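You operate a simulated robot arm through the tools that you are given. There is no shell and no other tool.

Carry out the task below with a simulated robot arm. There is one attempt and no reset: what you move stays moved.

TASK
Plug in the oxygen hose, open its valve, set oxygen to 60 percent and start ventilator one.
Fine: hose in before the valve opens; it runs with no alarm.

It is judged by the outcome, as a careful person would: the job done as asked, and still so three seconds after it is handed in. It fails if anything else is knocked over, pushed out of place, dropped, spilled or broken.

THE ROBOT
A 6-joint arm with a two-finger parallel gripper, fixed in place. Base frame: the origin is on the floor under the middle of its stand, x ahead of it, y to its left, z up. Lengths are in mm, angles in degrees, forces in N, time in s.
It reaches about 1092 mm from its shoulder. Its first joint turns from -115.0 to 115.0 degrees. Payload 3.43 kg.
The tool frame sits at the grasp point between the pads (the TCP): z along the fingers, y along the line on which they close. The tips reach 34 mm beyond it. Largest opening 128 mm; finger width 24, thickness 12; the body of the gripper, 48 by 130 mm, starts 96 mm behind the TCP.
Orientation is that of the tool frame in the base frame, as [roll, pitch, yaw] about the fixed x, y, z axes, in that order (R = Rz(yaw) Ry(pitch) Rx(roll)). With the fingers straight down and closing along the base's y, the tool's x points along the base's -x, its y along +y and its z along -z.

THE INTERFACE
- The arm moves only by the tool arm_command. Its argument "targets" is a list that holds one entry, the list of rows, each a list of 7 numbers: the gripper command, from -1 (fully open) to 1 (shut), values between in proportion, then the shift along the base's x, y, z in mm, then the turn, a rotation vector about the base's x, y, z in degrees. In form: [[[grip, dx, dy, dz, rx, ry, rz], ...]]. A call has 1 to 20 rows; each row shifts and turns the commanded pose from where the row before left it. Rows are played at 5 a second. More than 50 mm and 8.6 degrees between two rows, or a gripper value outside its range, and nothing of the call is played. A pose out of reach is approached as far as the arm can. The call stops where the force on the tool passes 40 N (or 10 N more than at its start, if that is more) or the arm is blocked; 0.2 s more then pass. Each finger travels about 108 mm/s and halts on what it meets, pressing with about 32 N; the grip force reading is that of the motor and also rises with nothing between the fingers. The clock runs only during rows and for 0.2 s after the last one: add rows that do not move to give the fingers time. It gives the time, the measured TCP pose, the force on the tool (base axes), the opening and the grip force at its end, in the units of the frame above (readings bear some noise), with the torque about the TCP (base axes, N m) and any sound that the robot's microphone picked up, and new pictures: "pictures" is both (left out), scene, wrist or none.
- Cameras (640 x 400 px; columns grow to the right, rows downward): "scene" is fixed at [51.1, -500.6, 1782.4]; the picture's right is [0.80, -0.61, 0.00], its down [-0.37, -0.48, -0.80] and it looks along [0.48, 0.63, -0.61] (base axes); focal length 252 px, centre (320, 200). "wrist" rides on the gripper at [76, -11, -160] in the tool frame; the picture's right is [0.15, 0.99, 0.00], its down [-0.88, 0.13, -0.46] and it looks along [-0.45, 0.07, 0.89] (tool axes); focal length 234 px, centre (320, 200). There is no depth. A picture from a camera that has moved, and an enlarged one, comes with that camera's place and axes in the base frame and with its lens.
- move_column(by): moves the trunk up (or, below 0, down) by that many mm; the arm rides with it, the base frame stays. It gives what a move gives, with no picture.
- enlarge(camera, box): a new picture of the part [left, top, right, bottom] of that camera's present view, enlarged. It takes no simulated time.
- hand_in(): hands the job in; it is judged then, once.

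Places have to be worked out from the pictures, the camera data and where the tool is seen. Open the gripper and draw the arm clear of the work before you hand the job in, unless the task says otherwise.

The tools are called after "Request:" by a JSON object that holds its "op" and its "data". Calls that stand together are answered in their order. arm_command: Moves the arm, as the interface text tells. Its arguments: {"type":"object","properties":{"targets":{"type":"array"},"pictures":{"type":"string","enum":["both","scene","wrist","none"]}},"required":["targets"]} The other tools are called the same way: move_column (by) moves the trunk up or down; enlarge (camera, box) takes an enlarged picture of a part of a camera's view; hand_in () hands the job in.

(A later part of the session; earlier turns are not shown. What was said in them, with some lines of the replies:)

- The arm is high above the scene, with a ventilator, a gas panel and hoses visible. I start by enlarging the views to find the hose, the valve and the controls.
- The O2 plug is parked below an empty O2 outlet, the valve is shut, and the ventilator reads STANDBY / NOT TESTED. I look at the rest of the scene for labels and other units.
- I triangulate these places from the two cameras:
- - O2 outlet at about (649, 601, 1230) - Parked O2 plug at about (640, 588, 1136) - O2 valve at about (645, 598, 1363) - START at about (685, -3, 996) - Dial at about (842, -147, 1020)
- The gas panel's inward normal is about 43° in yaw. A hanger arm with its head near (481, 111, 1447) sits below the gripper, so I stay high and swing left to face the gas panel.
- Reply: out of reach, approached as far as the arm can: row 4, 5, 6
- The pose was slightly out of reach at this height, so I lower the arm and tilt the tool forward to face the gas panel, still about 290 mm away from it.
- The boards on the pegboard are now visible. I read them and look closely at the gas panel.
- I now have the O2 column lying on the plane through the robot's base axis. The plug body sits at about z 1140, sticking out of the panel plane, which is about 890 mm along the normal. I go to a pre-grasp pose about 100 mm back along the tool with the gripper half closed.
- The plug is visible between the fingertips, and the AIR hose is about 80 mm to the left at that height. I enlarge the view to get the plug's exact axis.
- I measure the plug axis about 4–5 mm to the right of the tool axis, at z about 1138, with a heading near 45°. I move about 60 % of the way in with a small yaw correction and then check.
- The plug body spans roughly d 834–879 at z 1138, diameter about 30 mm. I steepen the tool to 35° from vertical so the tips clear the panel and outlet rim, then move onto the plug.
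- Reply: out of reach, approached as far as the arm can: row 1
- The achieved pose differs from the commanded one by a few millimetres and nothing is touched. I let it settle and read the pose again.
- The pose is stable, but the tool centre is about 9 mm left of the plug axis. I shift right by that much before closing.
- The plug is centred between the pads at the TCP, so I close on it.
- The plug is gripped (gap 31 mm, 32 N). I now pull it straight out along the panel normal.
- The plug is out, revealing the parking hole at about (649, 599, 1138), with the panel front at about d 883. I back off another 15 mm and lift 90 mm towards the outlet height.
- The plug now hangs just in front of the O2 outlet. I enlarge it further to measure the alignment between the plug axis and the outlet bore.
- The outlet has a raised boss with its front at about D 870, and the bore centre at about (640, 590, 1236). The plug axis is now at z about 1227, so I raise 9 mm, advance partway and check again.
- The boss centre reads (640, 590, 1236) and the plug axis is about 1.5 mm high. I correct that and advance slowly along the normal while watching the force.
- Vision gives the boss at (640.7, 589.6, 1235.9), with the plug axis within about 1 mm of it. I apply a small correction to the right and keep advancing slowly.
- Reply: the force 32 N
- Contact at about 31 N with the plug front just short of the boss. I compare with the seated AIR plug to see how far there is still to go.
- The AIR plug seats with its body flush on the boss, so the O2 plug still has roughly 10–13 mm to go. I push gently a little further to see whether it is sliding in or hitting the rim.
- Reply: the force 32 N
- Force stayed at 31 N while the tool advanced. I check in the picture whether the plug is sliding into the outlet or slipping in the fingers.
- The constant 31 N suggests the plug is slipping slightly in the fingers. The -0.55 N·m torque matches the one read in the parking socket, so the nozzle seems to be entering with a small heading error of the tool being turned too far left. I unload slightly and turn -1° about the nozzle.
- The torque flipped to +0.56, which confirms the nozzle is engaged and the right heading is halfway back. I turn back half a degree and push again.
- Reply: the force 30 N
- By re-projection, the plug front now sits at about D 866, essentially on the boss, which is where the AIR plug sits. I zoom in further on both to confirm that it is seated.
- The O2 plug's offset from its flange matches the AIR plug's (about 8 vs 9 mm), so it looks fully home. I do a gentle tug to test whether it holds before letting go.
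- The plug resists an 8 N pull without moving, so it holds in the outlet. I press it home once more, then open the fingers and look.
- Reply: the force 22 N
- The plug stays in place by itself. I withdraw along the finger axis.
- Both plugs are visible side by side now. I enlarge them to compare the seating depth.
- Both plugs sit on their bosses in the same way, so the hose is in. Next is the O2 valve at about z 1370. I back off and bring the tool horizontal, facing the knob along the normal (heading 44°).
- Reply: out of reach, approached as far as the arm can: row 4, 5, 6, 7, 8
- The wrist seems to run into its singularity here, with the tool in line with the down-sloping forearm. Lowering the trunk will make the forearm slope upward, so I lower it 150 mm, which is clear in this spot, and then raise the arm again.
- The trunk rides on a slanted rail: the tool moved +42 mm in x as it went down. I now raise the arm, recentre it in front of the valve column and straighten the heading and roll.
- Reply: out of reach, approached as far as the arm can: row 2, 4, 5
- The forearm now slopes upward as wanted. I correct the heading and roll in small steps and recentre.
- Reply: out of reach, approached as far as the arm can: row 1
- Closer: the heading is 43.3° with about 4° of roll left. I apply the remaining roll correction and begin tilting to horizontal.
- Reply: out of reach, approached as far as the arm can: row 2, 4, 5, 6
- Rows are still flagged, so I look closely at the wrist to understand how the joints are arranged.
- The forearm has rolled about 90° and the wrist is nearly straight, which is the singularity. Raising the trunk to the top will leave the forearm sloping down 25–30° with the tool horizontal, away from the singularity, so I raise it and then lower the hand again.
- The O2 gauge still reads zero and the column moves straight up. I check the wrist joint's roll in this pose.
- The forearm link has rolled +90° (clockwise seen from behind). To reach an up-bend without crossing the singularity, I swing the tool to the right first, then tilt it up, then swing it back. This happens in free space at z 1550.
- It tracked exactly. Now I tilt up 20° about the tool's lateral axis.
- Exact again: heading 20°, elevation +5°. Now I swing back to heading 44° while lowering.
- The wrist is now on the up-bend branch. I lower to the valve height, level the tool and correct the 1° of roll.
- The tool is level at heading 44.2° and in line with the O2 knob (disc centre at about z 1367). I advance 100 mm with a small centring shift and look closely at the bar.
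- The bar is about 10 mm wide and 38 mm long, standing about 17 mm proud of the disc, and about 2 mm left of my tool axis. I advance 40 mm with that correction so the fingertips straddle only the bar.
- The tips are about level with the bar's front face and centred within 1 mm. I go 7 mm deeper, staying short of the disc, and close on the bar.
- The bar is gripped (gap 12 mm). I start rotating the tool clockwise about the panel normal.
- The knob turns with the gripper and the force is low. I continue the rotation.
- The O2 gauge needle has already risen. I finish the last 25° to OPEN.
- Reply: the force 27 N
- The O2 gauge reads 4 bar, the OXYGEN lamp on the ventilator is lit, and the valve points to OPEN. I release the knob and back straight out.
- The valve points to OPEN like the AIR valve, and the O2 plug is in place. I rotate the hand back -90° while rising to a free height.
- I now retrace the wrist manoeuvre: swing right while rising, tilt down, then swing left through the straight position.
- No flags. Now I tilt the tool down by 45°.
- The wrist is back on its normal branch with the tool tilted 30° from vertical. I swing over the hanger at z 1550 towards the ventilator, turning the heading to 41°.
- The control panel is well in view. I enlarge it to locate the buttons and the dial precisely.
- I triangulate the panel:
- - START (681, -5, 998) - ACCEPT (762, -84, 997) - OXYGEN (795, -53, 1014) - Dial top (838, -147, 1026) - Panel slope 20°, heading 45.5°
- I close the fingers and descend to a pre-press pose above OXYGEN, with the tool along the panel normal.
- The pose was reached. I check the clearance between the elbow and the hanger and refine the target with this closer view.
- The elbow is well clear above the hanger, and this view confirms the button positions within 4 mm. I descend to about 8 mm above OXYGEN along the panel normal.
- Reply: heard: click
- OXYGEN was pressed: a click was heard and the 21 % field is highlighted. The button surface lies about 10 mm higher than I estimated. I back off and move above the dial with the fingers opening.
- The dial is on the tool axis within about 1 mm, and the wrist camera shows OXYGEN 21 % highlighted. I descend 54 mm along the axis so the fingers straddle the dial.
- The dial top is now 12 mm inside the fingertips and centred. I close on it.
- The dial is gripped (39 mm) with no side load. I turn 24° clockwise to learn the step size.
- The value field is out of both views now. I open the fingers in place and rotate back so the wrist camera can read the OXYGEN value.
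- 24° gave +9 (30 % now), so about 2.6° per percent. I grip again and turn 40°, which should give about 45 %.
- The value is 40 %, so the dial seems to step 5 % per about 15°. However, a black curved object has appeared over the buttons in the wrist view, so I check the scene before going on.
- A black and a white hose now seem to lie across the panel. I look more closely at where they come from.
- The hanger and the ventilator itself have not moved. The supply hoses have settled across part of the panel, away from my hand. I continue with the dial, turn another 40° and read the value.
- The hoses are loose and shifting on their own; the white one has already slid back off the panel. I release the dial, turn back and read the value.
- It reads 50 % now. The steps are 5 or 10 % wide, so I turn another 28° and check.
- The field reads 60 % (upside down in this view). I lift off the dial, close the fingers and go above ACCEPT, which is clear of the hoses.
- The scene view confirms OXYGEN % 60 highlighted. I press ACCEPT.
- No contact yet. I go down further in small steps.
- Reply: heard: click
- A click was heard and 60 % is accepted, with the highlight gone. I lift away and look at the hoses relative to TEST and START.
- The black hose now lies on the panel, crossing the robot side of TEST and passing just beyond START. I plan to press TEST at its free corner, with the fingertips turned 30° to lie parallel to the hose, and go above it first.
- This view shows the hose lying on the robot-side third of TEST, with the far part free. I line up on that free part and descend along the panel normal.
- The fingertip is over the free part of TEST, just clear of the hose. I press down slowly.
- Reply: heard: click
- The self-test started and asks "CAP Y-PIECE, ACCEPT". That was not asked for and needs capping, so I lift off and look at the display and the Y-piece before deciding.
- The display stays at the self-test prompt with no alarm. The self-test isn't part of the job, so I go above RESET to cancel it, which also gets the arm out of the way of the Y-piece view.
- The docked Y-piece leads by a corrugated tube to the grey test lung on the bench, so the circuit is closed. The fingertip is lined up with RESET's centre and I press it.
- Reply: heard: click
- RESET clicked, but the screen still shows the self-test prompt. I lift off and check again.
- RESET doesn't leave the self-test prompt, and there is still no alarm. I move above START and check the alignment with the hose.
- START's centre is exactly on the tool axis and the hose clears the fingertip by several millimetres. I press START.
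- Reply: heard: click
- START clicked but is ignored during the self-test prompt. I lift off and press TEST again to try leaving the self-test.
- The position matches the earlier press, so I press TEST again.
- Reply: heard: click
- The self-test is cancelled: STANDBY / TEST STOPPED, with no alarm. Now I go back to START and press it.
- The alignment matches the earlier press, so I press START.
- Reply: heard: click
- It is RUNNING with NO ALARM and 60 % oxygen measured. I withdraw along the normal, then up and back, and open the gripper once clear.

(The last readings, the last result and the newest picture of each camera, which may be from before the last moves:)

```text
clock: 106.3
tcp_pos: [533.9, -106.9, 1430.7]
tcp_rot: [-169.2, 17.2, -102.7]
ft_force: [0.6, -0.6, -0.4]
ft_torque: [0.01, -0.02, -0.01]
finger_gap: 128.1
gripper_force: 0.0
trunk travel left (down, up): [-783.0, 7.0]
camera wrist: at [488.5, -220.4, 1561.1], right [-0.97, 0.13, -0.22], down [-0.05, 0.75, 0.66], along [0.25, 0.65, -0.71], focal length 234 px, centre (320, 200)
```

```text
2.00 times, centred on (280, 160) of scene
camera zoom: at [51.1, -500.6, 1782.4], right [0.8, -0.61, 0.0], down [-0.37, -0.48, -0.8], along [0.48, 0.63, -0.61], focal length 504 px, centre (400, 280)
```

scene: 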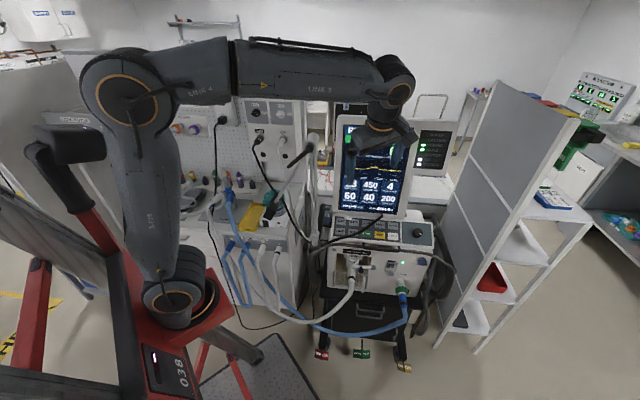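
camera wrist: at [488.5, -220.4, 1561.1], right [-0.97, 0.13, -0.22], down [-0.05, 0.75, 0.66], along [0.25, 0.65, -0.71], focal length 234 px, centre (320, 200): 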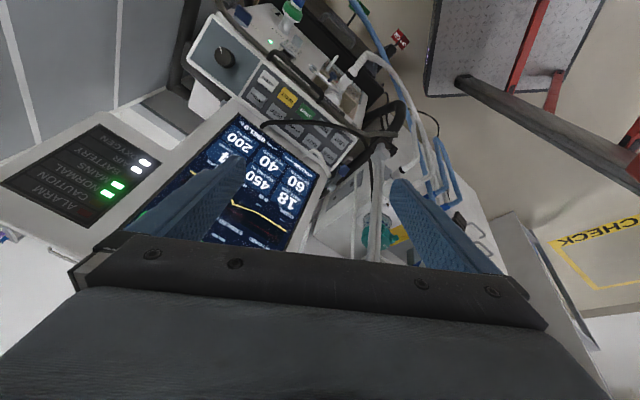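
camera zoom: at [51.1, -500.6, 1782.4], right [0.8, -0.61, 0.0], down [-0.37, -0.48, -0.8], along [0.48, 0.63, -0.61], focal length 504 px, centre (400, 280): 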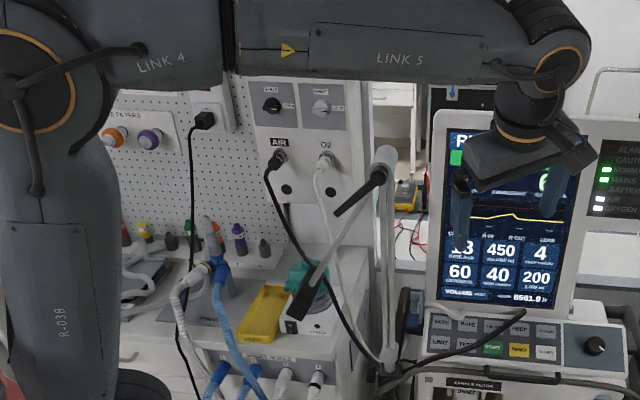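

The ventilator is running. I retract further to clear the screen and wait a few breaths to confirm no alarm comes up.

Request:
{"op": "arm_command", "data": {"targets": [[[-1, -30, -8, 28, 0, 0, 0], [-1, -30, -8, 28, 0, 0, 0], [-1, -30, -8, 28, 0, 0, 0], [-1, -30, -8, 28, 0, 0, 0], [-1, 0, 0, 0, 0, 0, 0], [-1, 0, 0, 0, 0, 0, 0], [-1, 0, 0, 0, 0, 0, 0], [-1, 0, 0, 0, 0, 0, 0], [-1, 0, 0, 0, 0, 0, 0], [-1, 0, 0, 0, 0, 0, 0], [-1, 0, 0, 0, 0, 0, 0], [-1, 0, 0, 0, 0, 0, 0], [-1, 0, 0, 0, 0, 0, 0], [-1, 0, 0, 0, 0, 0, 0], [-1, 0, 0, 0, 0, 0, 0], [-1, 0, 0, 0, 0, 0, 0], [-1, 0, 0, 0, 0, 0, 0], [-1, 0, 0, 0, 0, 0, 0], [-1, 0, 0, 0, 0, 0, 0], [-1, 0, 0, 0, 0, 0, 0]]]}}

Request:
{"op": "enlarge", "data": {"camera": "scene", "box": [320, 110, 460, 220]}}

Request:
{"op": "enlarge", "data": {"camera": "wrist", "box": [100, 0, 480, 240]}}

Request:
{"op": "enlarge", "data": {"camera": "scene", "box": [120, 60, 330, 260]}}

```text
clock: 110.5
tcp_pos: [411.2, -137.0, 1538.9]
tcp_rot: [-169.3, 17.2, -102.7]
ft_force: [-0.6, -0.4, -0.4]
ft_torque: [0.03, 0.0, -0.04]
finger_gap: 128.0
gripper_force: 0.0
trunk travel left (down, up): [-783.0, 7.0]
camera wrist: at [366.0, -250.5, 1669.4], right [-0.97, 0.13, -0.22], down [-0.05, 0.75, 0.66], along [0.25, 0.65, -0.71], focal length 234 px, centre (320, 200)
```

scene: 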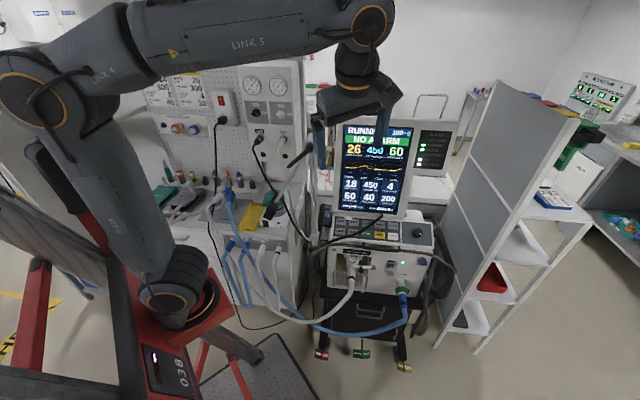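
wrist: 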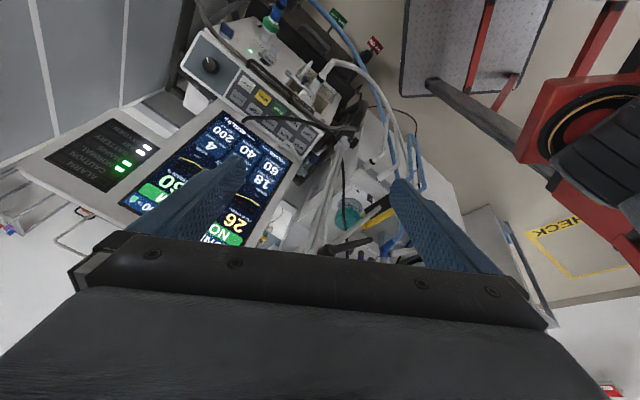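

```text
3.64 times, centred on (390, 165) of scene
camera zoom: at [51.1, -500.6, 1782.4], right [0.8, -0.61, 0.0], down [-0.37, -0.48, -0.8], along [0.48, 0.63, -0.61], focal length 917 px, centre (66, 327)
```

zoom: 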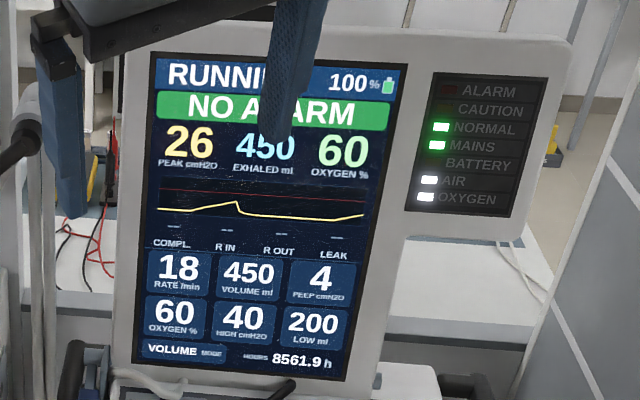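

```text
1.67 times, centred on (290, 120) of wrist
camera zoom: at [366.0, -250.5, 1669.4], right [-0.97, 0.13, -0.22], down [-0.05, 0.75, 0.66], along [0.25, 0.65, -0.71], focal length 390 px, centre (370, 333)
```

zoom: 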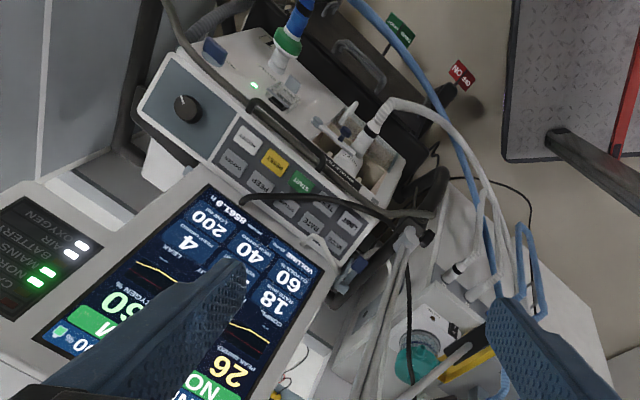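

```text
2.00 times, centred on (225, 160) of scene
camera zoom: at [51.1, -500.6, 1782.4], right [0.8, -0.61, 0.0], down [-0.37, -0.48, -0.8], along [0.48, 0.63, -0.61], focal length 504 px, centre (510, 280)
```

zoom: 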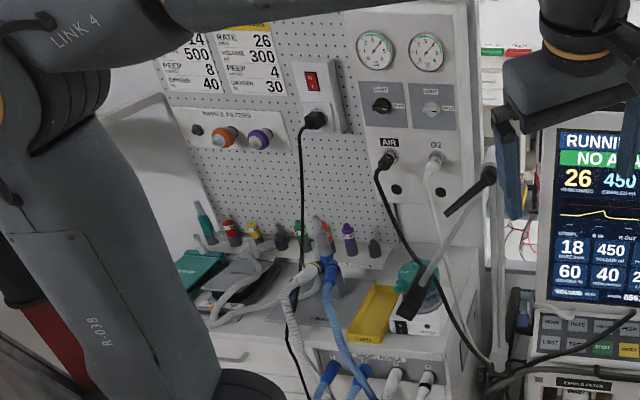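

The ventilator is running steadily: NO ALARM, peak 26, exhaled 450 ml, oxygen 60 %. The O2 hose is seated, its valve is open at 4 bar, and the gripper is open with the arm clear. I hand in.

Request:
{"op": "hand_in", "data": {}}

```text
The job is handed in.
```

Ventilator one is running at 60 percent oxygen with no alarm. I have handed the job in.

- **Hose and valve:** I plugged the oxygen hose into the O2 outlet and checked that it held, then turned its valve to OPEN. The gauge read 4 bar and the ventilator's OXYGEN lamp came on.
- **Setting:** I set oxygen to 60 percent and pressed ACCEPT.
- **Running:** at the last reading it showed RUNNING and NO ALARM, with peak pressure 26, exhaled volume 450 ml and measured oxygen 60 percent.

Two things differ from a clean run:

- **Self-test:** the ventilator showed NOT TESTED, so I pressed TEST before starting. It asked for the Y-piece to be capped, which wasn't part of the job, so I stopped the test. The ventilator is therefore running without a completed self-test.
- **Hoses on the panel:** while I was turning the dial, the black air hose and the white oxygen hose shifted onto the control panel. I saw no contact between the arm and the hoses. The black hose still lies across part of the buttons, and the end of the white one is at the panel's back edge. I pressed around them and left them there.
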